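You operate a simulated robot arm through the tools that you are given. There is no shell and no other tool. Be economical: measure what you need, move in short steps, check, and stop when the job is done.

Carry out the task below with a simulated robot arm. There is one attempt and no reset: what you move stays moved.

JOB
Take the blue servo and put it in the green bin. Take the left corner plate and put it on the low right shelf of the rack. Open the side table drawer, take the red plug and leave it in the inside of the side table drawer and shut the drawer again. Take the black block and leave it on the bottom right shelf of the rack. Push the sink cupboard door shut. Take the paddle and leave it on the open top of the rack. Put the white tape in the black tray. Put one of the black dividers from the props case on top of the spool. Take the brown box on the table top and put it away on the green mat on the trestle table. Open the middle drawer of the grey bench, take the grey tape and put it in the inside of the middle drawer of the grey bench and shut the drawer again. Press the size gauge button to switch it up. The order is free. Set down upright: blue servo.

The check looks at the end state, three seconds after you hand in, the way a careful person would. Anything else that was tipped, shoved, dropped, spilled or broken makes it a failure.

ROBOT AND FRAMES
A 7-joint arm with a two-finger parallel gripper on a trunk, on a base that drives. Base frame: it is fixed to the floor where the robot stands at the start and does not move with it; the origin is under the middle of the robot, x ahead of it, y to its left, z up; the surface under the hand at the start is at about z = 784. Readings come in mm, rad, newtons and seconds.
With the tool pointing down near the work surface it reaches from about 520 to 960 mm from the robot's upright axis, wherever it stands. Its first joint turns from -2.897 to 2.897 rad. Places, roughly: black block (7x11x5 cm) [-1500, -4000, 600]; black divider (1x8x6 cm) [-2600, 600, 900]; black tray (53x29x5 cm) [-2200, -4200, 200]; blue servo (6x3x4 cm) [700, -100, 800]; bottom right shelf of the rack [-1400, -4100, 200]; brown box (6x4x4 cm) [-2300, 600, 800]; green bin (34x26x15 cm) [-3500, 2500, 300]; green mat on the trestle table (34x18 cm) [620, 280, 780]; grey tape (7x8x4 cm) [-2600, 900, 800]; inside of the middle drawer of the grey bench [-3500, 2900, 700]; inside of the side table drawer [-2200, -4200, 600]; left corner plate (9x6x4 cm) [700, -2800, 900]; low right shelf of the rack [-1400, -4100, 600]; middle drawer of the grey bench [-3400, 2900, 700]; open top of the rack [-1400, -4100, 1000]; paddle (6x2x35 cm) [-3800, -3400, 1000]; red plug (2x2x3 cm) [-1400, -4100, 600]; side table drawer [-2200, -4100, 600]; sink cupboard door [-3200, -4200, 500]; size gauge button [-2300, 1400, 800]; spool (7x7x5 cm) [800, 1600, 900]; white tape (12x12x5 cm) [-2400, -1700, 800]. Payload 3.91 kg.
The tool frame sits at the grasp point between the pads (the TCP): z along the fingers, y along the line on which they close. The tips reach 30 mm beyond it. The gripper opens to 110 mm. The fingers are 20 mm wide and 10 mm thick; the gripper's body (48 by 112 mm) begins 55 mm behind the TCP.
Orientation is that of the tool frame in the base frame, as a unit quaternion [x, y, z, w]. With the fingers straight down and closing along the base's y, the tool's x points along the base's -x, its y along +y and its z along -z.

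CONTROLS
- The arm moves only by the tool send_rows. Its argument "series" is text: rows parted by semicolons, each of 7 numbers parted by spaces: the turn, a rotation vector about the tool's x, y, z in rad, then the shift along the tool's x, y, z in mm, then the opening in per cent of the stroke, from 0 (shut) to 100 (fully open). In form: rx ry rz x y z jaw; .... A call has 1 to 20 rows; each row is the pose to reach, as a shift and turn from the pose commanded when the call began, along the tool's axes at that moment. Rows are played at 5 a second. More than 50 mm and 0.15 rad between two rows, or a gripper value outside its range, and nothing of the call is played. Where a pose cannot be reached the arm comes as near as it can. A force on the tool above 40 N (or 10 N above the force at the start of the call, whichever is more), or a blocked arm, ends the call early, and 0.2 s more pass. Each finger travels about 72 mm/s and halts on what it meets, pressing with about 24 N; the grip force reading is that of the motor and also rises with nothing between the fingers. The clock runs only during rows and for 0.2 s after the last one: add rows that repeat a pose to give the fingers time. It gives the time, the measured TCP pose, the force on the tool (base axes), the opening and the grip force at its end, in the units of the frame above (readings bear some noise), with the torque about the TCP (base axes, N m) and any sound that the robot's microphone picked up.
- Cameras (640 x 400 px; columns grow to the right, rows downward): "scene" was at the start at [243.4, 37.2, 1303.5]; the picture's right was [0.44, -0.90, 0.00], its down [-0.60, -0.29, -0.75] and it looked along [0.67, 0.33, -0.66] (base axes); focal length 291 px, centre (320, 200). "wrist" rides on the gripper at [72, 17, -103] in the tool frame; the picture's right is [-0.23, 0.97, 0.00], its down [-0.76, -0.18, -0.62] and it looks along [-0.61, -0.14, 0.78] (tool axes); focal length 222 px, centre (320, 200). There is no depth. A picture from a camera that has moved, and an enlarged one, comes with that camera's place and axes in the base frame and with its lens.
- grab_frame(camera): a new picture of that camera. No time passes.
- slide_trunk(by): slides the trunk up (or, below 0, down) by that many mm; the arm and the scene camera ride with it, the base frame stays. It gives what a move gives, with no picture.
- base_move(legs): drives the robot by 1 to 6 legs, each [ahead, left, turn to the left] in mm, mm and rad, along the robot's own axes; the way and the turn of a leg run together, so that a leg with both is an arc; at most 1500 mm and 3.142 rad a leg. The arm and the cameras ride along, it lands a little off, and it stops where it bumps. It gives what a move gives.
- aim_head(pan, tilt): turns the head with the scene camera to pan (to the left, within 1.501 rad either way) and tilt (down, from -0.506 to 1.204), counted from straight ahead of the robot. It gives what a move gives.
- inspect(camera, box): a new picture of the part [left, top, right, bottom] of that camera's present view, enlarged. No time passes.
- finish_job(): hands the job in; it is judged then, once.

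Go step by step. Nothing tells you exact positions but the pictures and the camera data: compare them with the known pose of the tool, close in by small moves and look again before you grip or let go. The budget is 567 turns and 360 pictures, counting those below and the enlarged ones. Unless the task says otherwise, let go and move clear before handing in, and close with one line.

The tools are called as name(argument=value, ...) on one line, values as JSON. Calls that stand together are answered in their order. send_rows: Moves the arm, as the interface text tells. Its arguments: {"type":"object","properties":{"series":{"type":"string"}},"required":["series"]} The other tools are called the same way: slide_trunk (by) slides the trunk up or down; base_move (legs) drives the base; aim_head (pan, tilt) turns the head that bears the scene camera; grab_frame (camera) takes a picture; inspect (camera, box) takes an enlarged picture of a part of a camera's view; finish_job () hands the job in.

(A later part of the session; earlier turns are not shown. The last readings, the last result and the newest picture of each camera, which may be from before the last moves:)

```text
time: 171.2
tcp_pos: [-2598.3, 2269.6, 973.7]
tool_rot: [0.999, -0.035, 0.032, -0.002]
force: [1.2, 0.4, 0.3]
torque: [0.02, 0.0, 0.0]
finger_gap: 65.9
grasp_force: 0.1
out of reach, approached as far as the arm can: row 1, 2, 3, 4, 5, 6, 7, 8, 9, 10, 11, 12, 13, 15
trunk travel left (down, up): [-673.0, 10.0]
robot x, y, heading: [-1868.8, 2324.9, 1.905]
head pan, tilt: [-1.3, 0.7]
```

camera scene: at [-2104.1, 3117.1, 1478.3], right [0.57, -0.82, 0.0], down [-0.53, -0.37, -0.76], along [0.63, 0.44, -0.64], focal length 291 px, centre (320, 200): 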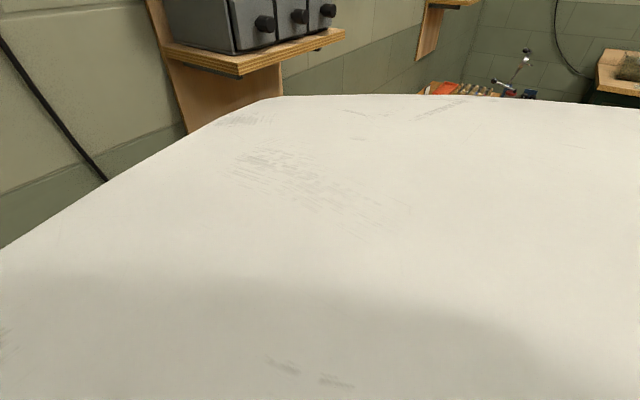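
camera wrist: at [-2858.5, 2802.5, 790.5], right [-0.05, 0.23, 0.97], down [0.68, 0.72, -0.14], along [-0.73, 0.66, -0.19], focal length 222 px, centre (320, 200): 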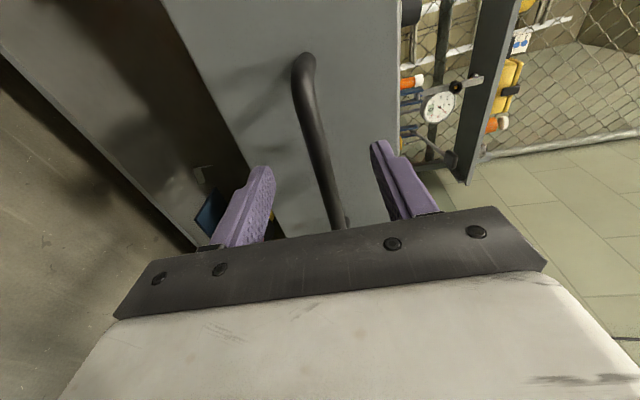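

The hand points down again. Turn the robot to face -x, then swing the arm to straight ahead.

base_move(legs=[[0, 0, 1.22]])

send_rows(series="0 0 0.0667 1.6 -48.9 0 60; 0 0 0.1334 6.5 -97.5 0 60; 0 0 0.2 14.6 -145.6 0 60; 0 0 0.2668 25.9 -193.2 0 60; 0 0 0.3335 40.4 -240 0 60; 0 0 0.4 57.9 -285.4 0 60; 0 0 0.4669 78.4 -329.9 0 60; 0 0 0.5336 102 -372.8 0 60; 0 0 0.6 128 -413.9 0 60; 0 0 0.667 157 -453.4 0 60; 0 0 0.7337 188.6 -490.8 0 60; 0 0 0.8 222.3 -525.8 0 60; 0 0 0.867 258.4 -558.9 0 60; 0 0 0.9338 297 -589.2 0 60; 0 0 1.0 337 -616.8 0 60; 0 0 1.067 379.3 -641.9 0 60; 0 0 1.134 423.2 -664.3 0 60; 0 0 1.2 467.4 -683.2 0 60")

aim_head(pan=0.5, tilt=0.5)

grab_frame(camera="scene")

```text
time: 174.8
tcp_pos: [-2054.8, 1616.1, 973.4]
tool_rot: [0.834, 0.552, 0.024, -0.019]
force: [0.6, -0.1, 0.4]
torque: [-0.01, 0.02, 0.0]
finger_gap: 66.0
grasp_force: 0.1
trunk travel left (down, up): [-673.0, 10.0]
robot x, y, heading: [-1869.5, 2324.6, -3.142]
head pan, tilt: [-1.3, 0.7]
```

```text
time: 178.6
tcp_pos: [-2501.3, 2313.2, 1004.4]
tool_rot: [0.999, -0.015, 0.009, -0.029]
force: [0.9, -0.3, 0.3]
torque: [-0.01, 0.01, 0.02]
finger_gap: 65.9
grasp_force: 0.1
trunk travel left (down, up): [-673.0, 10.0]
robot x, y, heading: [-1867.3, 2324.3, -3.139]
head pan, tilt: [-1.3, 0.7]
```

```text
time: 180.3
tcp_pos: [-2501.0, 2312.9, 1004.0]
tool_rot: [0.999, -0.015, 0.009, -0.029]
force: [-0.1, 0.4, -1.0]
torque: [-0.03, 0.01, 0.0]
finger_gap: 66.0
grasp_force: 0.1
trunk travel left (down, up): [-673.0, 10.0]
robot x, y, heading: [-1867.8, 2325.0, -3.14]
head pan, tilt: [0.499, 0.499]
```

```text
300 pictures are left
camera scene: at [-2120.8, 2280.9, 1496.0], right [-0.48, 0.88, 0.0], down [0.42, 0.23, -0.88], along [-0.77, -0.42, -0.48], focal length 291 px, centre (320, 200)
```

scene: 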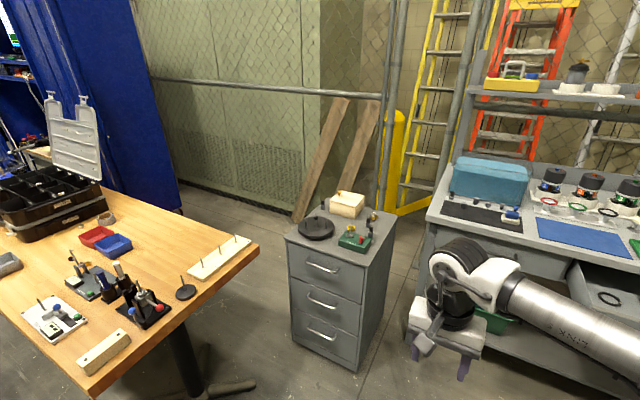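

I'll square the hand and drive to the island's front, across from the grey tape near (-2633, 896).

send_rows(series="-0.058 -0.018 -0.03 0 0 -20 60; -0.058 -0.018 -0.03 0 0 -40 60")

base_move(legs=[[-190, 0, 0], [0, 1425, 0]])

aim_head(pan=0.1, tilt=0.7)

grab_frame(camera="scene")

```text
time: 180.9
tcp_pos: [-2501.5, 2308.4, 1045.2]
tool_rot: [1.0, 0.0, 0.0, -0.001]
force: [-0.8, 0.7, 0.2]
torque: [-0.01, 0.0, -0.02]
finger_gap: 66.1
grasp_force: 0.0
trunk travel left (down, up): [-673.0, 10.0]
robot x, y, heading: [-1866.9, 2324.6, -3.141]
head pan, tilt: [0.499, 0.499]
```

```text
time: 193.3
tcp_pos: [-2297.8, 878.0, 1045.0]
tool_rot: [1.0, 0.008, 0.0, -0.001]
force: [0.3, 0.6, 0.4]
torque: [-0.02, 0.01, -0.02]
finger_gap: 66.2
grasp_force: 0.0
trunk travel left (down, up): [-673.0, 10.0]
robot x, y, heading: [-1666.3, 904.0, -3.121]
head pan, tilt: [0.499, 0.499]
```

```text
time: 194.2
tcp_pos: [-2298.3, 878.6, 1044.9]
tool_rot: [1.0, 0.008, 0.0, 0.0]
force: [0.3, 0.0, 0.5]
torque: [0.0, -0.04, -0.05]
finger_gap: 66.0
grasp_force: 0.0
trunk travel left (down, up): [-673.0, 10.0]
robot x, y, heading: [-1664.9, 904.1, -3.127]
head pan, tilt: [0.099, 0.7]
```

```text
299 pictures are left
camera scene: at [-1921.9, 890.7, 1478.3], right [-0.12, 0.99, 0.0], down [0.64, 0.08, -0.77], along [-0.76, -0.09, -0.64], focal length 291 px, centre (320, 200)
```

scene: 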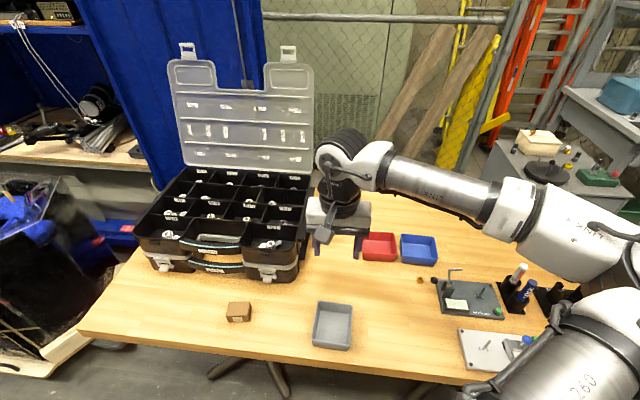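

grab_frame(camera="wrist")

inspect(camera="scene", box=[120, 150, 440, 350])

```text
298 pictures are left
camera wrist: at [-2225.3, 861.3, 1147.6], right [-0.21, -0.98, 0.0], down [-0.76, 0.17, 0.62], along [-0.61, 0.13, -0.78], focal length 222 px, centre (320, 200)
```

wrist: 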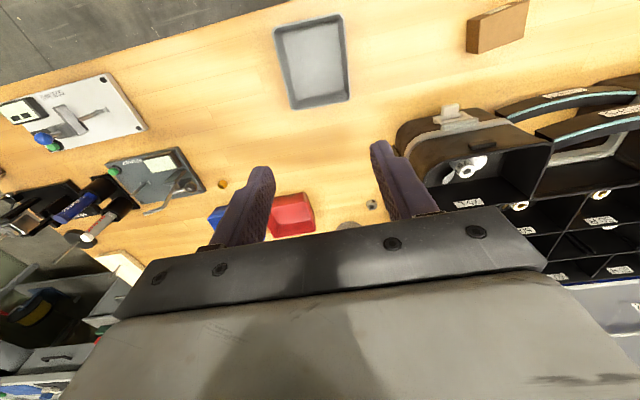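

```text
2.00 times, centred on (280, 250) of scene
camera zoom: at [-1921.9, 890.7, 1478.3], right [-0.12, 0.99, 0.0], down [0.64, 0.08, -0.77], along [-0.76, -0.09, -0.64], focal length 582 px, centre (400, 100)
```

zoom: 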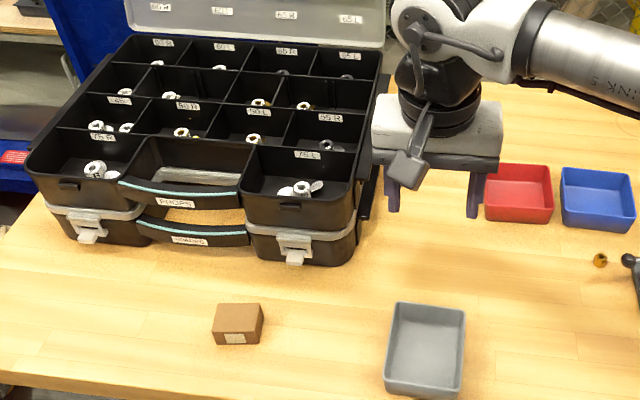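

The hand hides the tape; shift it aside to look.

send_rows(series="0 0 0 0 -45 0 100; 0 0 0 0 -90 0 100; 0 0 0 0 -135 0 100; 0 0 0 0 -180 0 100; 0 0 0 0 -220 0 100")

inspect(camera="scene", box=[140, 120, 460, 320])

```text
time: 195.4
tcp_pos: [-2301.6, 1099.0, 1045.0]
tool_rot: [1.0, 0.009, -0.001, 0.0]
force: [-0.6, 0.1, 0.6]
torque: [-0.03, 0.03, -0.03]
finger_gap: 110.1
grasp_force: 0.1
trunk travel left (down, up): [-673.0, 10.0]
robot x, y, heading: [-1663.6, 900.5, -3.124]
head pan, tilt: [0.099, 0.7]
```

```text
2.00 times, centred on (300, 220) of scene
camera zoom: at [-1921.7, 891.1, 1478.3], right [-0.12, 0.99, 0.0], down [0.64, 0.08, -0.77], along [-0.76, -0.09, -0.64], focal length 582 px, centre (360, 160)
```

zoom: 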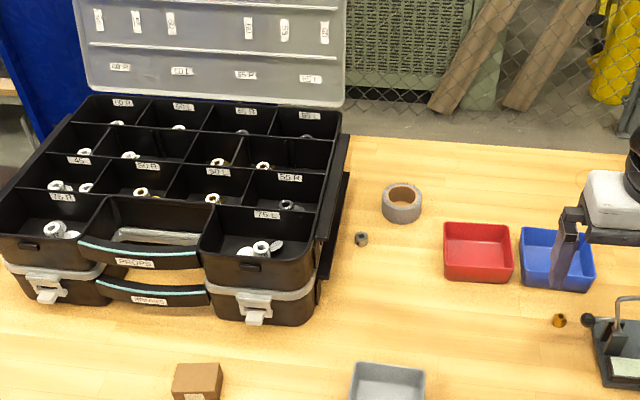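

The tape lies at about (-2614, 880). Drive 110 mm closer and bring the hand above it.

base_move(legs=[[112, 0, 0]])

send_rows(series="0 0 0 -24 37 0 88; 0 0 0 -48 74 0 88; 0 0 0 -72 110 0 88; 0 0 0 -96 147 0 88; 0 0 0 -120 184 0 88; 0 0 0 -144 219 0 88; 0 0 0 -144 219 50 88; 0 0 0 -144 219 90 88; 0 0 0 -144 219 90 88")

grab_frame(camera="wrist")

```text
time: 196.6
tcp_pos: [-2412.9, 1098.0, 1044.1]
tool_rot: [1.0, 0.007, 0.001, 0.001]
force: [0.1, 0.9, -0.5]
torque: [0.01, -0.03, -0.01]
finger_gap: 110.2
grasp_force: 0.1
trunk travel left (down, up): [-673.0, 10.0]
robot x, y, heading: [-1776.1, 904.1, -3.123]
head pan, tilt: [0.099, 0.7]
```

```text
time: 198.6
tcp_pos: [-2554.0, 876.8, 954.9]
tool_rot: [1.0, 0.006, 0.0, 0.0]
force: [-0.2, 0.1, -0.5]
torque: [-0.02, -0.01, 0.0]
finger_gap: 96.8
grasp_force: 0.0
trunk travel left (down, up): [-673.0, 10.0]
robot x, y, heading: [-1774.4, 899.0, -3.124]
head pan, tilt: [0.099, 0.7]
```

```text
295 pictures are left
camera wrist: at [-2481.6, 859.7, 1057.0], right [-0.21, -0.98, 0.0], down [-0.76, 0.17, 0.62], along [-0.61, 0.13, -0.78], focal length 222 px, centre (320, 200)
```

wrist: 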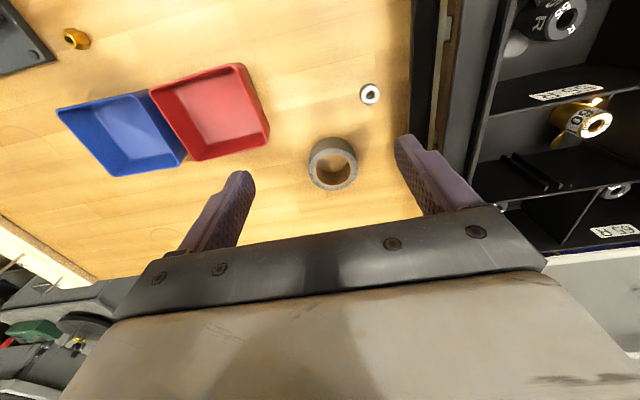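

send_rows(series="0 0 0 -30 3 30 88; 0 0 0 -60 5 60 88; 0 0 0 -60 5 85 88; 0 0 0 -60 5 85 88")

grab_frame(camera="wrist")

inspect(camera="scene", box=[260, 120, 420, 240])

```text
time: 199.6
tcp_pos: [-2612.4, 869.5, 869.9]
tool_rot: [1.0, 0.008, 0.001, 0.001]
force: [0.5, -0.5, 0.8]
torque: [0.01, 0.0, 0.0]
finger_gap: 96.8
grasp_force: 0.0
trunk travel left (down, up): [-673.0, 10.0]
robot x, y, heading: [-1777.2, 898.1, -3.125]
head pan, tilt: [0.099, 0.7]
```

```text
294 pictures are left
camera wrist: at [-2540.4, 853.0, 972.4], right [-0.21, -0.98, 0.0], down [-0.76, 0.17, 0.62], along [-0.61, 0.13, -0.78], focal length 222 px, centre (320, 200)
```

wrist: 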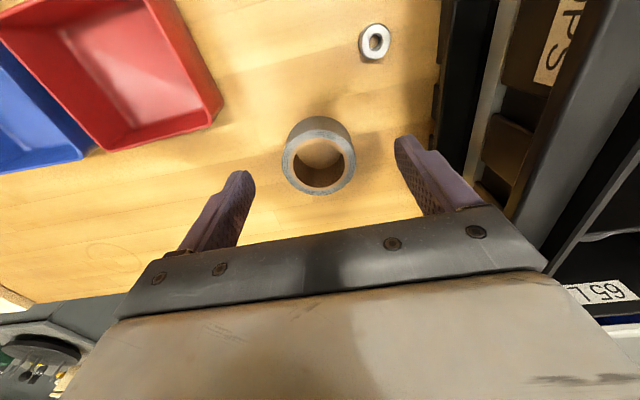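

```text
3.33 times, centred on (340, 180) of scene
camera zoom: at [-2032.3, 889.2, 1478.3], right [-0.12, 0.99, 0.0], down [0.64, 0.07, -0.77], along [-0.76, -0.09, -0.64], focal length 970 px, centre (253, 267)
```

zoom: 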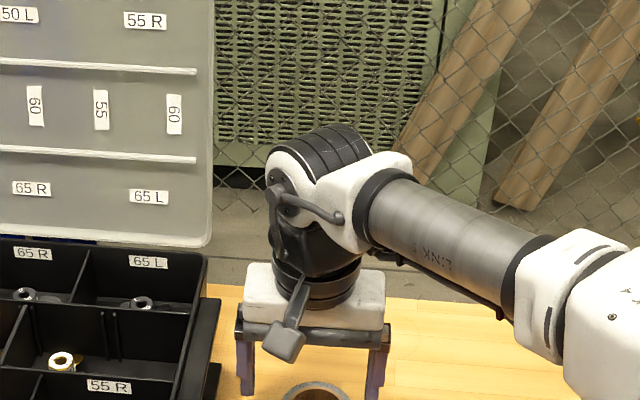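

send_rows(series="0 0 0 -13 -2 20 88; 0 0 0 -13 -2 40 88; 0 0 0 -13 -2 40 88")

grab_frame(camera="wrist")

```text
time: 200.4
tcp_pos: [-2627.3, 872.1, 829.7]
tool_rot: [1.0, 0.007, 0.0, 0.0]
force: [0.5, -0.5, 0.2]
torque: [0.03, 0.02, -0.02]
finger_gap: 97.0
grasp_force: 0.0
trunk travel left (down, up): [-673.0, 10.0]
robot x, y, heading: [-1777.8, 903.0, -3.127]
head pan, tilt: [0.099, 0.7]
```

```text
292 pictures are left
camera wrist: at [-2554.1, 854.9, 932.4], right [-0.21, -0.98, 0.0], down [-0.76, 0.17, 0.62], along [-0.61, 0.13, -0.78], focal length 222 px, centre (320, 200)
```

wrist: 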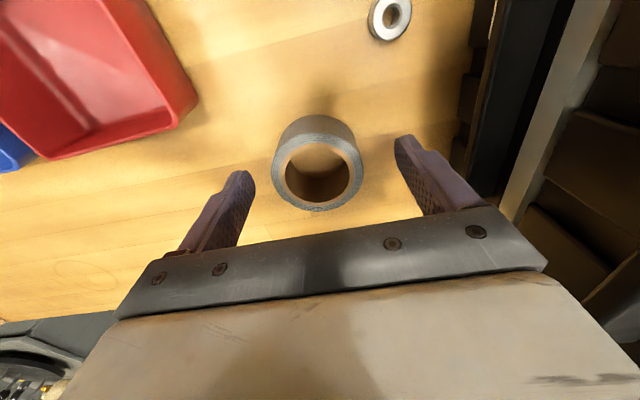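

The tape top is at z≈801. Lower to 801 with a small correction and close.

send_rows(series="0 0 0 -5 -1 15 88; 0 0 0 -5 -1 28 88; 0 0 0 -5 -1 28 88")

grab_frame(camera="wrist")

```text
time: 201.2
tcp_pos: [-2630.9, 873.5, 802.3]
tool_rot: [1.0, 0.007, -0.001, 0.0]
force: [0.3, 0.5, 0.8]
torque: [0.0, 0.01, 0.01]
finger_gap: 96.6
grasp_force: 0.1
trunk travel left (down, up): [-673.0, 10.0]
robot x, y, heading: [-1775.3, 902.0, -3.123]
head pan, tilt: [0.099, 0.7]
```

```text
291 pictures are left
camera wrist: at [-2558.0, 855.9, 904.4], right [-0.21, -0.98, 0.0], down [-0.76, 0.17, 0.62], along [-0.61, 0.13, -0.78], focal length 222 px, centre (320, 200)
```

wrist: 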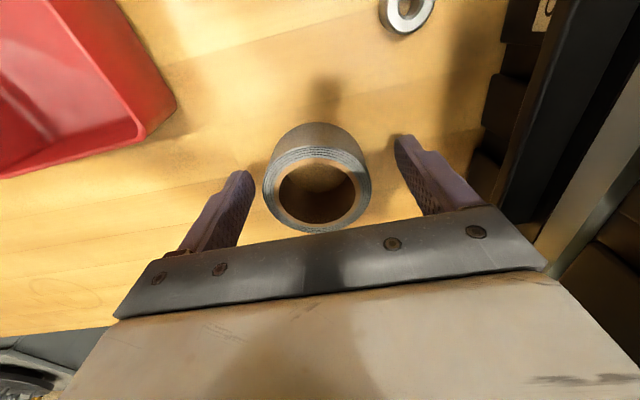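

send_rows(series="0 0 0 -2 0 4 88; 0 0 0 -2 0 7 88; 0 0 0 -2 0 7 88; 0 0 0 -2 0 7 50; 0 0 0 -2 0 7 40; 0 0 0 -2 0 7 40; 0 0 0 -2 0 7 40; 0 0 0 -2 0 7 40")

grab_frame(camera="wrist")

```text
time: 203.0
tcp_pos: [-2631.9, 873.6, 794.8]
tool_rot: [1.0, 0.006, 0.0, 0.0]
force: [0.4, 0.1, 0.3]
torque: [-0.02, 0.0, 0.0]
finger_gap: 62.8
grasp_force: 23.8
trunk travel left (down, up): [-673.0, 10.0]
robot x, y, heading: [-1772.3, 902.5, -3.124]
head pan, tilt: [0.099, 0.7]
```

```text
290 pictures are left
camera wrist: at [-2560.0, 856.0, 897.5], right [-0.21, -0.98, 0.0], down [-0.76, 0.17, 0.62], along [-0.61, 0.13, -0.78], focal length 222 px, centre (320, 200)
```

wrist: 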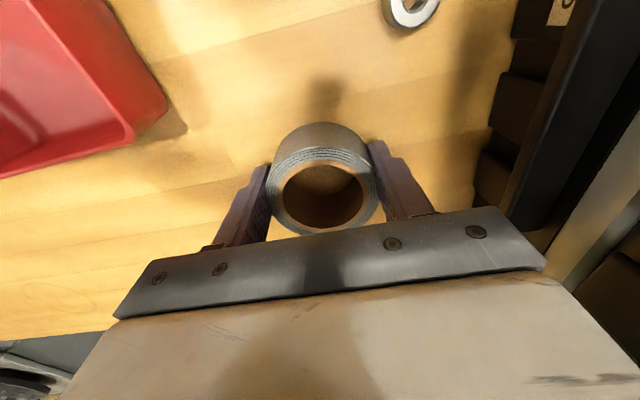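

Tape gripped. Lift, pull in, and drive round to the open drawer.

send_rows(series="0 0 0 0 0 -45 40; 0 0 0 0 0 -90 40; 0 0 0 0 0 -135 40; 0 0 0 0 0 -180 40; 0 0 0 30 0 -215 40; 0 0 0 70 0 -240 40; 0 0 0 110 0 -250 40; 0 0 0 150 0 -250 40; 0 0 0 190 0 -250 40")

base_move(legs=[[-110, 0, -0.02], [0, -1430, 0], [700, 0, 0]])

aim_head(pan=-0.55, tilt=0.6)

grab_frame(camera="scene")

```text
time: 205.0
tcp_pos: [-2442.8, 876.7, 1044.3]
tool_rot: [1.0, 0.007, 0.001, -0.001]
force: [-0.1, -0.8, -0.3]
torque: [-0.03, 0.02, 0.0]
finger_gap: 62.7
grasp_force: 23.7
trunk travel left (down, up): [-673.0, 10.0]
robot x, y, heading: [-1776.2, 904.9, -3.123]
head pan, tilt: [0.099, 0.7]
```

```text
time: 220.4
tcp_pos: [-3032.8, 2311.8, 1044.8]
tool_rot: [1.0, -0.002, 0.0, 0.0]
force: [-0.8, -0.5, -0.1]
torque: [0.03, 0.01, 0.01]
finger_gap: 62.5
grasp_force: 24.4
trunk travel left (down, up): [-673.0, 10.0]
robot x, y, heading: [-2365.7, 2325.4, 3.141]
head pan, tilt: [0.099, 0.7]
```

```text
time: 221.4
tcp_pos: [-3031.6, 2311.5, 1044.9]
tool_rot: [1.0, -0.003, 0.0, 0.0]
force: [-0.1, 0.5, -1.4]
torque: [-0.01, 0.02, -0.02]
finger_gap: 62.6
grasp_force: 23.9
trunk travel left (down, up): [-673.0, 10.0]
robot x, y, heading: [-2361.7, 2322.0, 3.137]
head pan, tilt: [-0.55, 0.6]
```

```text
289 pictures are left
camera scene: at [-2612.6, 2371.2, 1486.9], right [0.52, 0.85, 0.0], down [0.48, -0.3, -0.82], along [-0.7, 0.43, -0.57], focal length 291 px, centre (320, 200)
```

scene: 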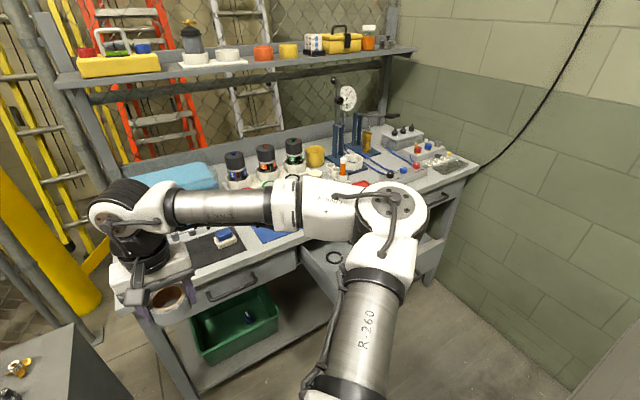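

The open drawer with a small ring in it is visible. Move right so the tape is above it.

base_move(legs=[[0, -525, 0]])

aim_head(pan=-0.05, tilt=0.85)

grab_frame(camera="scene")

grab_frame(camera="wrist")

```text
time: 226.0
tcp_pos: [-3031.5, 2836.3, 1043.2]
tool_rot: [1.0, -0.004, 0.0, 0.0]
force: [0.0, -0.2, -0.9]
torque: [0.04, 0.01, 0.0]
finger_gap: 62.6
grasp_force: 23.9
trunk travel left (down, up): [-673.0, 10.0]
robot x, y, heading: [-2366.4, 2848.2, 3.141]
head pan, tilt: [-0.55, 0.6]
```

```text
time: 226.9
tcp_pos: [-3031.1, 2834.7, 1044.5]
tool_rot: [1.0, -0.003, 0.0, -0.001]
force: [0.4, -0.4, -0.4]
torque: [-0.02, -0.05, 0.01]
finger_gap: 62.7
grasp_force: 24.1
trunk travel left (down, up): [-673.0, 10.0]
robot x, y, heading: [-2364.2, 2846.2, 3.137]
head pan, tilt: [-0.051, 0.85]
```

```text
288 pictures are left
camera scene: at [-2613.4, 2851.8, 1466.0], right [0.06, 1.0, 0.0], down [0.75, -0.04, -0.66], along [-0.66, 0.04, -0.75], focal length 291 px, centre (320, 200)
```

scene: 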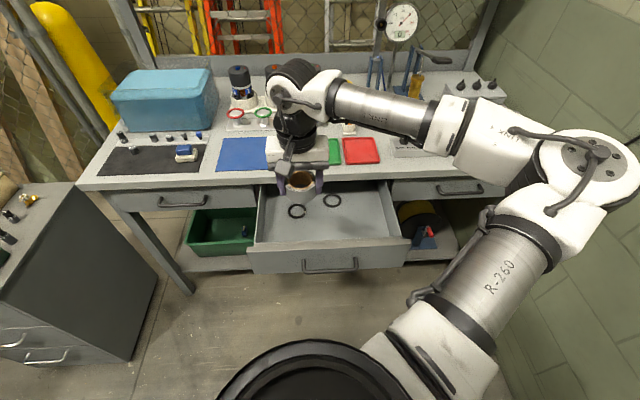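

```text
287 pictures are left
camera wrist: at [-2957.9, 2816.2, 1147.0], right [-0.23, -0.97, 0.0], down [-0.76, 0.18, 0.62], along [-0.61, 0.15, -0.78], focal length 222 px, centre (320, 200)
```

wrist: 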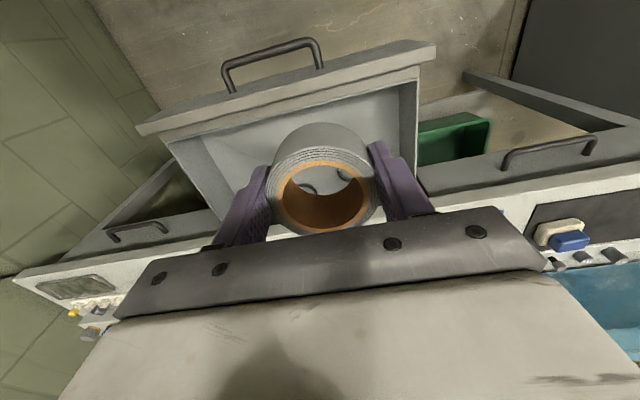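

The drawer holds two rings on its left/back; I'll set the tape at about (-3130, 2985). Move over it and lower partly.

send_rows(series="0 0 0 -24 -37 0 40; 0 0 0 -49 -75 0 40; 0 0 0 -74 -112 0 40; 0 0 0 -99 -150 0 40; 0 0 0 -99 -150 50 40; 0 0 0 -99 -150 100 40; 0 0 0 -99 -150 150 40; 0 0 0 -99 -150 185 40; 0 0 0 -99 -150 185 40")

grab_frame(camera="scene")

grab_frame(camera="wrist")

```text
time: 228.9
tcp_pos: [-3127.1, 2985.2, 858.4]
tool_rot: [1.0, -0.004, 0.001, 0.0]
force: [-0.1, -0.2, -0.5]
torque: [-0.01, -0.03, 0.01]
finger_gap: 62.8
grasp_force: 24.1
trunk travel left (down, up): [-673.0, 10.0]
robot x, y, heading: [-2363.9, 2844.9, 3.135]
head pan, tilt: [-0.051, 0.85]
```

```text
286 pictures are left
camera scene: at [-2613.3, 2851.7, 1466.0], right [0.06, 1.0, 0.0], down [0.75, -0.04, -0.66], along [-0.66, 0.04, -0.75], focal length 291 px, centre (320, 200)
```

scene: 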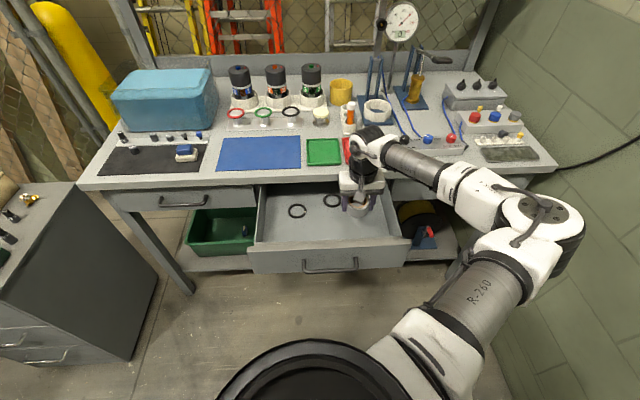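

```text
285 pictures are left
camera wrist: at [-3056.4, 2966.7, 961.1], right [-0.23, -0.97, 0.0], down [-0.76, 0.18, 0.62], along [-0.61, 0.15, -0.78], focal length 222 px, centre (320, 200)
```

wrist: 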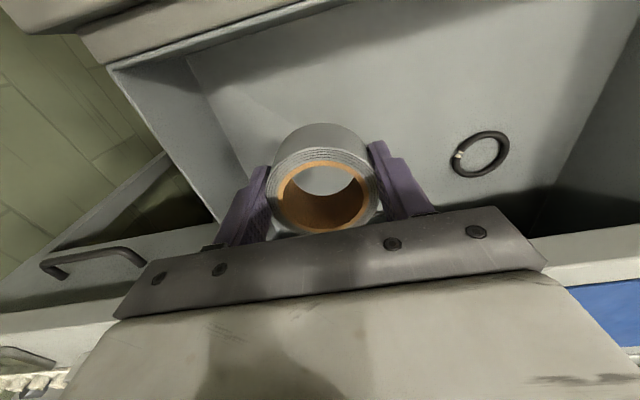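

send_rows(series="0 0 0 0 0 30 40; 0 0 0 0 0 55 40; 0 0 0 0 0 62 40; 0 0 0 0 0 68 40; 0 0 0 0 0 68 40")

inspect(camera="scene", box=[280, 150, 420, 260])

```text
time: 230.1
tcp_pos: [-3127.4, 2986.4, 791.5]
tool_rot: [1.0, -0.004, -0.001, 0.0]
force: [0.0, -0.2, -0.4]
torque: [-0.01, 0.04, 0.02]
finger_gap: 62.7
grasp_force: 24.1
trunk travel left (down, up): [-673.0, 10.0]
robot x, y, heading: [-2362.9, 2849.3, 3.135]
head pan, tilt: [-0.051, 0.85]
```

```text
3.64 times, centred on (350, 205) of scene
camera zoom: at [-2613.4, 2851.7, 1466.0], right [0.06, 1.0, 0.0], down [0.75, -0.04, -0.66], along [-0.66, 0.04, -0.75], focal length 1058 px, centre (211, 182)
```

zoom: 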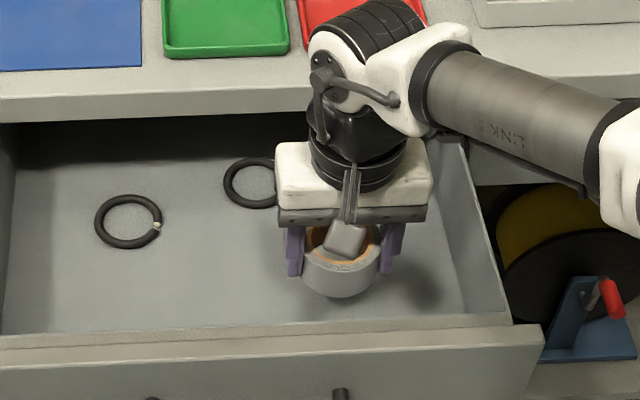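

send_rows(series="0 0 0 0 0 4 40; 0 0 0 0 0 8 40; 0 0 0 0 0 11 40; 0 0 0 0 0 11 40")

inspect(camera="scene", box=[330, 190, 400, 240])

```text
time: 231.1
tcp_pos: [-3127.9, 2986.6, 780.6]
tool_rot: [1.0, -0.003, 0.001, 0.0]
force: [-0.1, 0.3, -1.4]
torque: [0.01, -0.03, -0.02]
finger_gap: 62.8
grasp_force: 24.0
trunk travel left (down, up): [-673.0, 10.0]
robot x, y, heading: [-2362.8, 2845.9, 3.139]
head pan, tilt: [-0.051, 0.85]
```

```text
8.00 times, centred on (365, 215) of scene
camera zoom: at [-2613.4, 2851.7, 1466.0], right [0.06, 1.0, 0.0], down [0.75, -0.04, -0.66], along [-0.66, 0.04, -0.75], focal length 2328 px, centre (-40, 80)
```

zoom: 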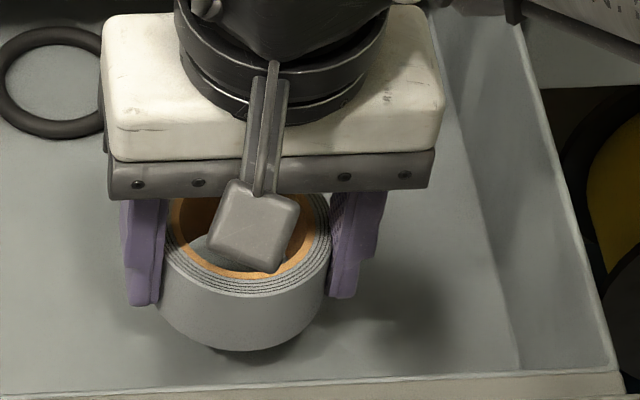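

send_rows(series="0 0 0 0 0 3 40; 0 0 0 0 0 6 40; 0 0 0 0 0 8 40; 0 0 0 0 0 8 40")

inspect(camera="scene", box=[330, 190, 400, 240])

```text
time: 232.1
tcp_pos: [-3128.3, 2986.2, 773.0]
tool_rot: [1.0, -0.003, 0.0, 0.0]
force: [-0.7, 0.0, 0.1]
torque: [-0.03, -0.04, 0.03]
finger_gap: 62.7
grasp_force: 23.7
trunk travel left (down, up): [-673.0, 10.0]
robot x, y, heading: [-2364.8, 2845.0, 3.133]
head pan, tilt: [-0.051, 0.85]
```

```text
8.00 times, centred on (365, 215) of scene
camera zoom: at [-2613.4, 2851.7, 1466.0], right [0.06, 1.0, 0.0], down [0.75, -0.04, -0.66], along [-0.66, 0.04, -0.75], focal length 2328 px, centre (-40, 80)
```

zoom: 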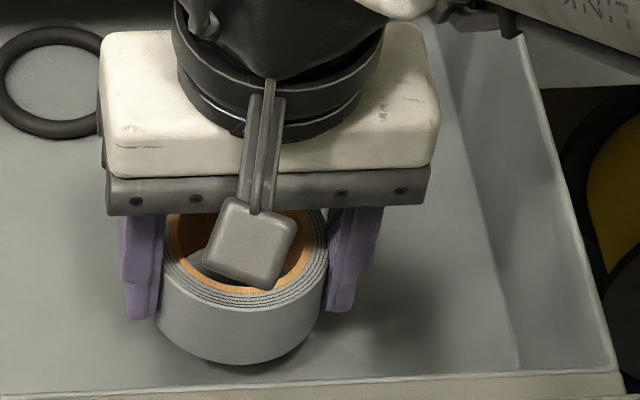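

send_rows(series="0 0 0 0 0 2 40; 0 0 0 0 0 4 40; 0 0 0 0 0 6 40; 0 0 0 0 0 6 40")

send_rows(series="0 0 0 0 0 2 40; 0 0 0 0 0 4 40; 0 0 0 0 0 4 40")

inspect(camera="scene", box=[330, 190, 400, 240])

```text
time: 233.1
tcp_pos: [-3129.1, 2985.3, 766.3]
tool_rot: [1.0, -0.004, 0.0, 0.0]
force: [-0.2, 0.1, -1.2]
torque: [0.03, -0.02, -0.05]
finger_gap: 63.0
grasp_force: 24.3
trunk travel left (down, up): [-673.0, 10.0]
robot x, y, heading: [-2363.3, 2846.4, 3.139]
head pan, tilt: [-0.051, 0.85]
```

```text
time: 233.9
tcp_pos: [-3128.2, 2986.0, 762.7]
tool_rot: [1.0, -0.003, 0.0, -0.001]
force: [-0.4, 0.5, -0.2]
torque: [-0.01, 0.01, 0.01]
finger_gap: 62.5
grasp_force: 23.6
trunk travel left (down, up): [-673.0, 10.0]
robot x, y, heading: [-2367.4, 2844.2, 3.135]
head pan, tilt: [-0.051, 0.85]
```

```text
8.00 times, centred on (365, 215) of scene
camera zoom: at [-2613.4, 2851.7, 1466.0], right [0.06, 1.0, 0.0], down [0.75, -0.04, -0.66], along [-0.66, 0.04, -0.75], focal length 2328 px, centre (-40, 80)
```

zoom: 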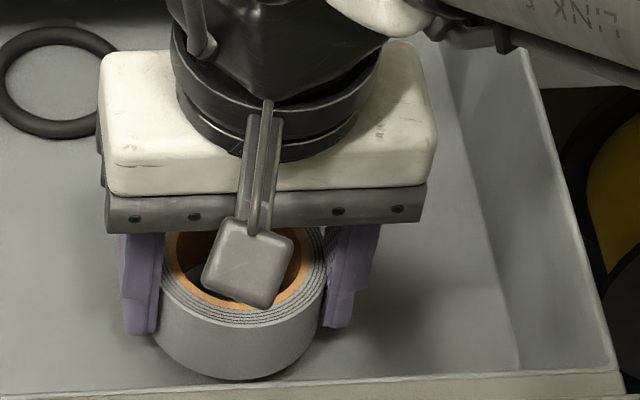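

send_rows(series="0 0 0 0 0 2 40; 0 0 0 0 0 4 40; 0 0 0 0 0 6 40; 0 0 0 0 0 6 40")

send_rows(series="0 0 0 0 0 2 40; 0 0 0 0 0 4 40; 0 0 0 0 0 4 40")

inspect(camera="scene", box=[330, 190, 400, 240])

```text
time: 234.9
tcp_pos: [-3126.8, 2987.0, 756.2]
tool_rot: [1.0, -0.004, 0.0, 0.0]
force: [-0.4, -0.3, -0.3]
torque: [-0.03, -0.04, 0.01]
finger_gap: 62.7
grasp_force: 23.9
trunk travel left (down, up): [-673.0, 10.0]
robot x, y, heading: [-2361.2, 2845.2, 3.133]
head pan, tilt: [-0.051, 0.85]
```

```text
time: 235.7
tcp_pos: [-3128.1, 2986.5, 752.6]
tool_rot: [1.0, -0.004, 0.0, 0.0]
force: [-0.4, 0.6, -1.2]
torque: [0.01, 0.03, -0.02]
finger_gap: 62.8
grasp_force: 24.2
trunk travel left (down, up): [-673.0, 10.0]
robot x, y, heading: [-2363.9, 2850.2, 3.137]
head pan, tilt: [-0.051, 0.85]
```

```text
8.00 times, centred on (365, 215) of scene
camera zoom: at [-2613.4, 2851.7, 1466.0], right [0.06, 1.0, 0.0], down [0.75, -0.04, -0.66], along [-0.66, 0.04, -0.75], focal length 2328 px, centre (-40, 80)
```

zoom: 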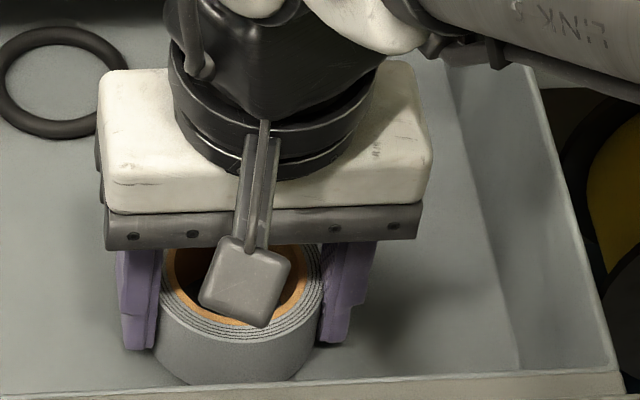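

send_rows(series="0 0 0 0 0 2 40; 0 0 0 0 0 4 40; 0 0 0 0 0 4 40")

send_rows(series="0 0 0 0 0 2 40; 0 0 0 0 0 4 40; 0 0 0 0 0 4 40")

grab_frame(camera="wrist")

```text
time: 236.5
tcp_pos: [-3128.2, 2984.5, 750.1]
tool_rot: [1.0, -0.004, -0.002, 0.0]
force: [0.3, 1.5, 14.5]
torque: [-0.09, -0.34, 0.03]
finger_gap: 62.7
grasp_force: 23.8
trunk travel left (down, up): [-673.0, 10.0]
robot x, y, heading: [-2364.8, 2844.9, 3.132]
head pan, tilt: [-0.051, 0.85]
```

```text
time: 237.3
tcp_pos: [-3128.1, 2985.4, 746.0]
tool_rot: [1.0, -0.004, -0.001, 0.0]
force: [-1.2, 1.2, 27.4]
torque: [0.01, 0.09, 0.0]
finger_gap: 62.9
grasp_force: 23.9
trunk travel left (down, up): [-673.0, 10.0]
robot x, y, heading: [-2364.8, 2848.7, 3.134]
head pan, tilt: [-0.051, 0.85]
```

```text
279 pictures are left
camera wrist: at [-3055.1, 2966.6, 849.1], right [-0.23, -0.97, 0.0], down [-0.76, 0.18, 0.63], along [-0.61, 0.15, -0.78], focal length 222 px, centre (320, 200)
```

wrist: 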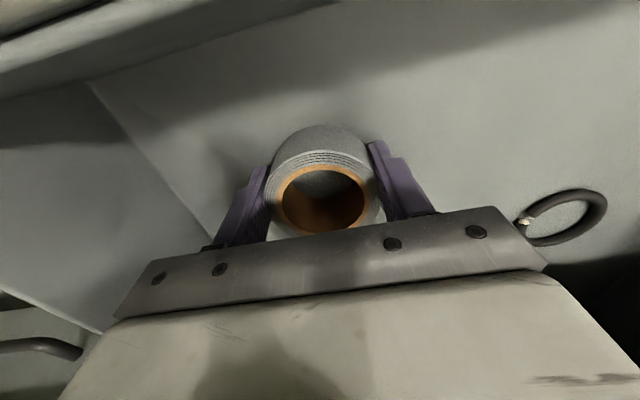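

Contact with the drawer floor. Relieve, open and lift out.

send_rows(series="0 0 0 0 0 -3 40; 0 0 0 0 0 -3 70; 0 0 0 0 0 -3 80; 0 0 0 0 0 -3 80; 0 0 0 0 0 -50 80; 0 0 0 0 0 -100 80; 0 0 0 0 0 -150 80; 0 0 0 0 0 -200 80; 0 0 0 0 0 -240 80")

grab_frame(camera="wrist")

grab_frame(camera="scene")

```text
time: 239.3
tcp_pos: [-3128.6, 2985.9, 985.1]
tool_rot: [1.0, -0.003, 0.0, 0.0]
force: [0.3, -0.5, -0.5]
torque: [0.01, -0.01, -0.06]
finger_gap: 88.1
grasp_force: 0.0
trunk travel left (down, up): [-673.0, 10.0]
robot x, y, heading: [-2363.0, 2848.9, 3.136]
head pan, tilt: [-0.051, 0.85]
```

```text
278 pictures are left
camera wrist: at [-3055.7, 2966.6, 1088.2], right [-0.23, -0.97, 0.0], down [-0.76, 0.18, 0.62], along [-0.61, 0.15, -0.78], focal length 222 px, centre (320, 200)
```

wrist: 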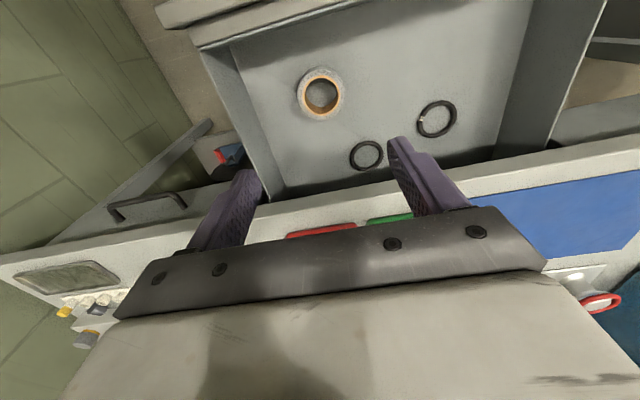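

```text
277 pictures are left
camera scene: at [-2613.0, 2851.6, 1466.0], right [0.06, 1.0, 0.0], down [0.75, -0.04, -0.66], along [-0.66, 0.04, -0.75], focal length 291 px, centre (320, 200)
```

scene: 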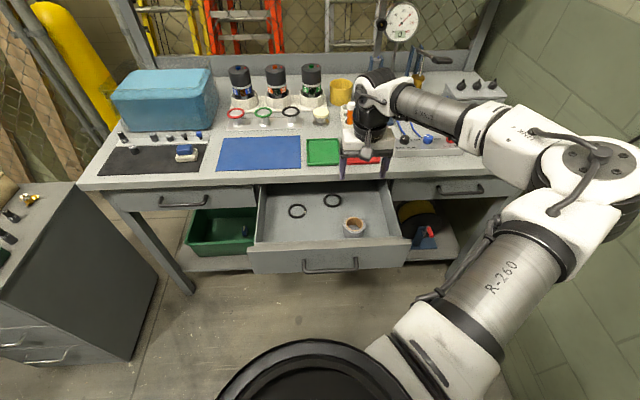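

The tape rests in the drawer. To close it I'll tilt the closed fingers forward and push the drawer front just right of the handle.

send_rows(series="0 0 0 46 0 0 30; 0 0 0 92 0 0 10; 0 0 0 138 -3 0 0; 0 0 0 184 -6 0 0; 0 0 0 230 -9 0 0; 0 -0.15 0 230 -9 33 0; 0 -0.3 0 230 -9 67 0; 0 -0.45 0 230 -9 100 0; 0 -0.6 0 230 -9 134 0; 0 -0.75 0 230 -9 168 0; 0 -0.9 0 230 -9 201 0; 0 -0.9 0 230 -9 201 0")

grab_frame(camera="scene")

grab_frame(camera="wrist")

```text
time: 241.7
tcp_pos: [-2924.8, 2894.0, 783.4]
tool_rot: [0.896, 0.151, -0.414, 0.065]
force: [-0.2, 0.3, -0.6]
torque: [0.0, -0.02, 0.04]
finger_gap: 0.0
grasp_force: 23.7
out of reach, approached as far as the arm can: row 8, 9
trunk travel left (down, up): [-673.0, 10.0]
robot x, y, heading: [-2361.6, 2848.8, 3.131]
head pan, tilt: [-0.051, 0.85]
stopped in row 12: the arm was blocked; the commanded pose is now the measured one
```

```text
276 pictures are left
camera scene: at [-2613.1, 2851.4, 1466.1], right [0.06, 1.0, 0.0], down [0.75, -0.04, -0.66], along [-0.66, 0.04, -0.75], focal length 291 px, centre (320, 200)
```

scene: 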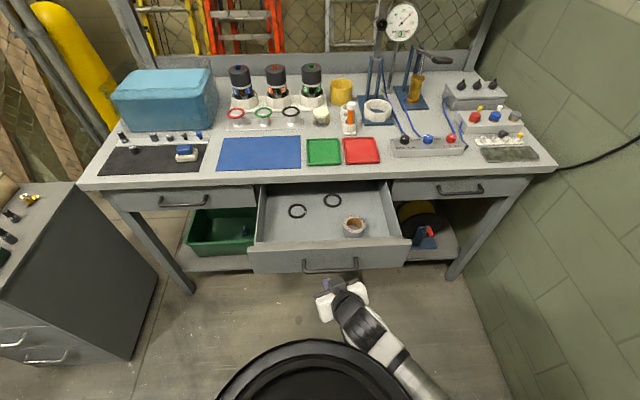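

```text
275 pictures are left
camera wrist: at [-2800.4, 2916.6, 795.2], right [0.18, -0.97, 0.17], down [-0.07, 0.15, 0.99], along [-0.98, -0.19, -0.04], focal length 222 px, centre (320, 200)
```

wrist: 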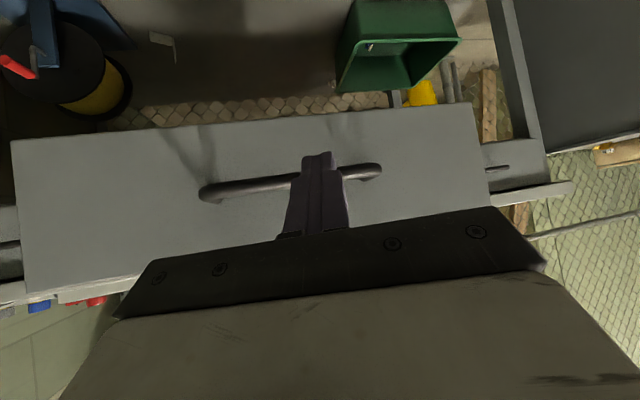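

The arm folded too close. I'll back the base off, and re-extend with the hand yaw squared, aiming right of the handle.

base_move(legs=[[-150, -100, 0]])

send_rows(series="0.08 0 0.07 -24 -13 29 0; 0.16 0 0.14 -49 -26 58 0; 0.246 0.003 0.21 -73 -39 87 0; 0.246 0.003 0.21 -73 -39 87 0")

grab_frame(camera="wrist")

```text
time: 243.2
tcp_pos: [-2774.6, 2992.9, 783.9]
tool_rot: [0.895, 0.149, -0.415, 0.065]
force: [0.6, -0.3, 0.4]
torque: [-0.03, 0.01, -0.03]
finger_gap: 0.0
grasp_force: 23.9
trunk travel left (down, up): [-673.0, 10.0]
robot x, y, heading: [-2216.4, 2942.2, 3.134]
head pan, tilt: [-0.051, 0.85]
```

```text
time: 243.9
tcp_pos: [-2775.8, 3025.0, 725.5]
tool_rot: [0.926, 0.229, -0.296, -0.055]
force: [-0.9, 0.2, 0.7]
torque: [-0.01, 0.06, 0.04]
finger_gap: 0.2
grasp_force: 23.7
out of reach, approached as far as the arm can: row 2, 3
trunk travel left (down, up): [-673.0, 10.0]
robot x, y, heading: [-2209.9, 2943.3, 3.132]
head pan, tilt: [-0.051, 0.85]
stopped in row 3: the arm was blocked; the commanded pose is now the measured one
```

```text
274 pictures are left
camera wrist: at [-2656.6, 3046.1, 766.7], right [0.22, -0.97, -0.11], down [-0.26, -0.17, 0.95], along [-0.94, -0.18, -0.29], focal length 222 px, centre (320, 200)
```

wrist: 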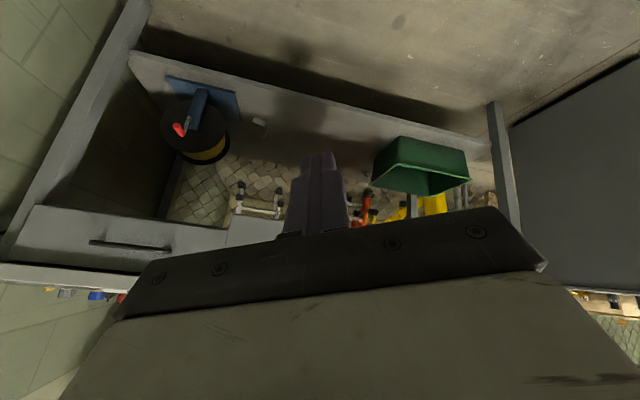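

The trunk is too high and the hand too near for this posture. I'll extend outwards with a 0.6 rad tilt and squared yaw.

send_rows(series="0.006 0.004 0.095 -35 -18 13 0; 0.012 0.008 0.19 -70 -37 26 0; 0.019 0.012 0.284 -105 -55 39 0; 0.025 0.015 0.38 -140 -74 52 0; 0.031 0.019 0.474 -175 -92 65 0; 0.031 0.019 0.474 -175 -92 65 0")

grab_frame(camera="scene")

```text
time: 245.3
tcp_pos: [-2974.8, 3025.9, 784.0]
tool_rot: [0.956, -0.002, -0.295, 0.002]
force: [-0.3, -0.1, -0.3]
torque: [0.03, -0.03, -0.03]
finger_gap: 0.3
grasp_force: 24.1
trunk travel left (down, up): [-673.0, 10.0]
robot x, y, heading: [-2213.2, 2947.9, 3.134]
head pan, tilt: [-0.051, 0.85]
```

```text
273 pictures are left
camera scene: at [-2461.8, 2950.6, 1466.1], right [0.06, 1.0, 0.0], down [0.75, -0.04, -0.66], along [-0.66, 0.04, -0.75], focal length 291 px, centre (320, 200)
```

scene: 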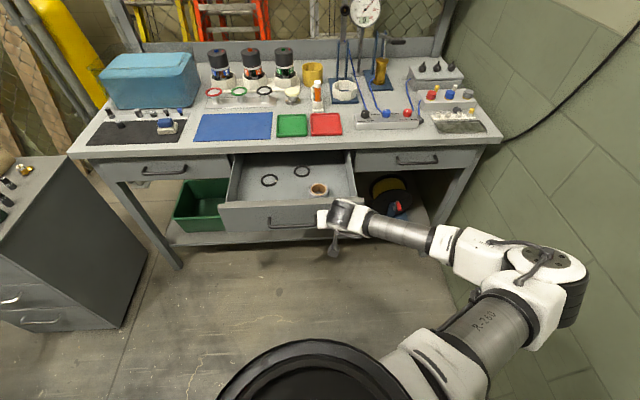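

Good pose: closed fingertips right of the handle in front of the drawer face. Push by driving forward.

slide_trunk(by=-12)

base_move(legs=[[240, 0, 0]])

grab_frame(camera="scene")

```text
time: 245.9
tcp_pos: [-2973.6, 3026.3, 773.1]
tool_rot: [0.956, -0.002, -0.295, 0.001]
force: [-0.3, 0.2, 0.6]
torque: [0.01, 0.0, 0.0]
finger_gap: 0.0
grasp_force: 23.7
trunk travel left (down, up): [-661.0, 22.0]
robot x, y, heading: [-2213.2, 2946.0, 3.131]
head pan, tilt: [-0.051, 0.85]
```

```text
time: 247.7
tcp_pos: [-3212.0, 3025.9, 772.4]
tool_rot: [0.956, -0.001, -0.294, 0.002]
force: [-1.1, -0.1, -0.5]
torque: [-0.01, -0.01, 0.01]
finger_gap: 0.0
grasp_force: 24.4
trunk travel left (down, up): [-661.0, 22.0]
robot x, y, heading: [-2449.3, 2945.4, 3.136]
head pan, tilt: [-0.051, 0.85]
```

```text
272 pictures are left
camera scene: at [-2700.6, 2951.4, 1453.8], right [0.06, 1.0, 0.0], down [0.75, -0.04, -0.66], along [-0.66, 0.04, -0.75], focal length 291 px, centre (320, 200)
```

scene: 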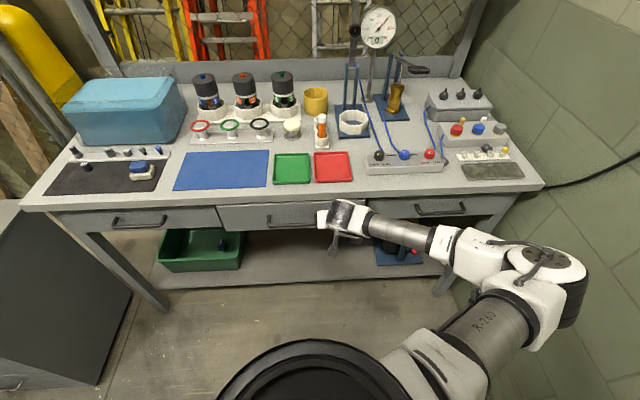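

base_move(legs=[[45, 0, 0]])

inspect(camera="scene", box=[180, 170, 500, 260])

```text
time: 248.6
tcp_pos: [-3236.9, 3024.6, 769.3]
tool_rot: [0.959, -0.003, -0.284, 0.002]
force: [3.2, 0.0, 1.6]
torque: [-0.02, 0.0, 0.02]
finger_gap: 0.0
grasp_force: 23.9
trunk travel left (down, up): [-661.0, 22.0]
robot x, y, heading: [-2482.5, 2950.1, 3.136]
head pan, tilt: [-0.051, 0.85]
stopped in leg 1: the force on the tool passed its limit at 140 N (the readings are from after the stop); the commanded pose is now the measured one
```

```text
2.00 times, centred on (340, 215) of scene
camera zoom: at [-2732.4, 2951.9, 1453.9], right [0.06, 1.0, 0.0], down [0.75, -0.04, -0.66], along [-0.66, 0.04, -0.75], focal length 582 px, centre (280, 170)
```

zoom: 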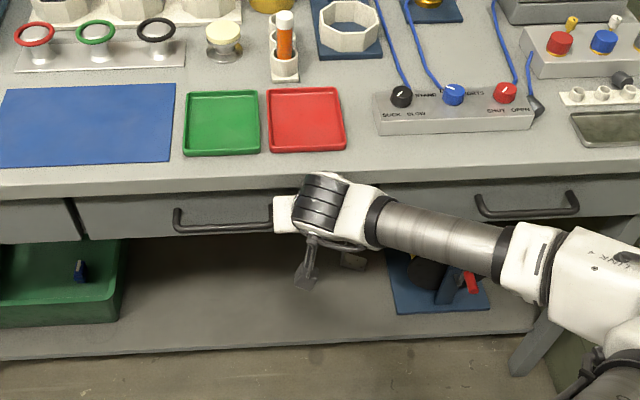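

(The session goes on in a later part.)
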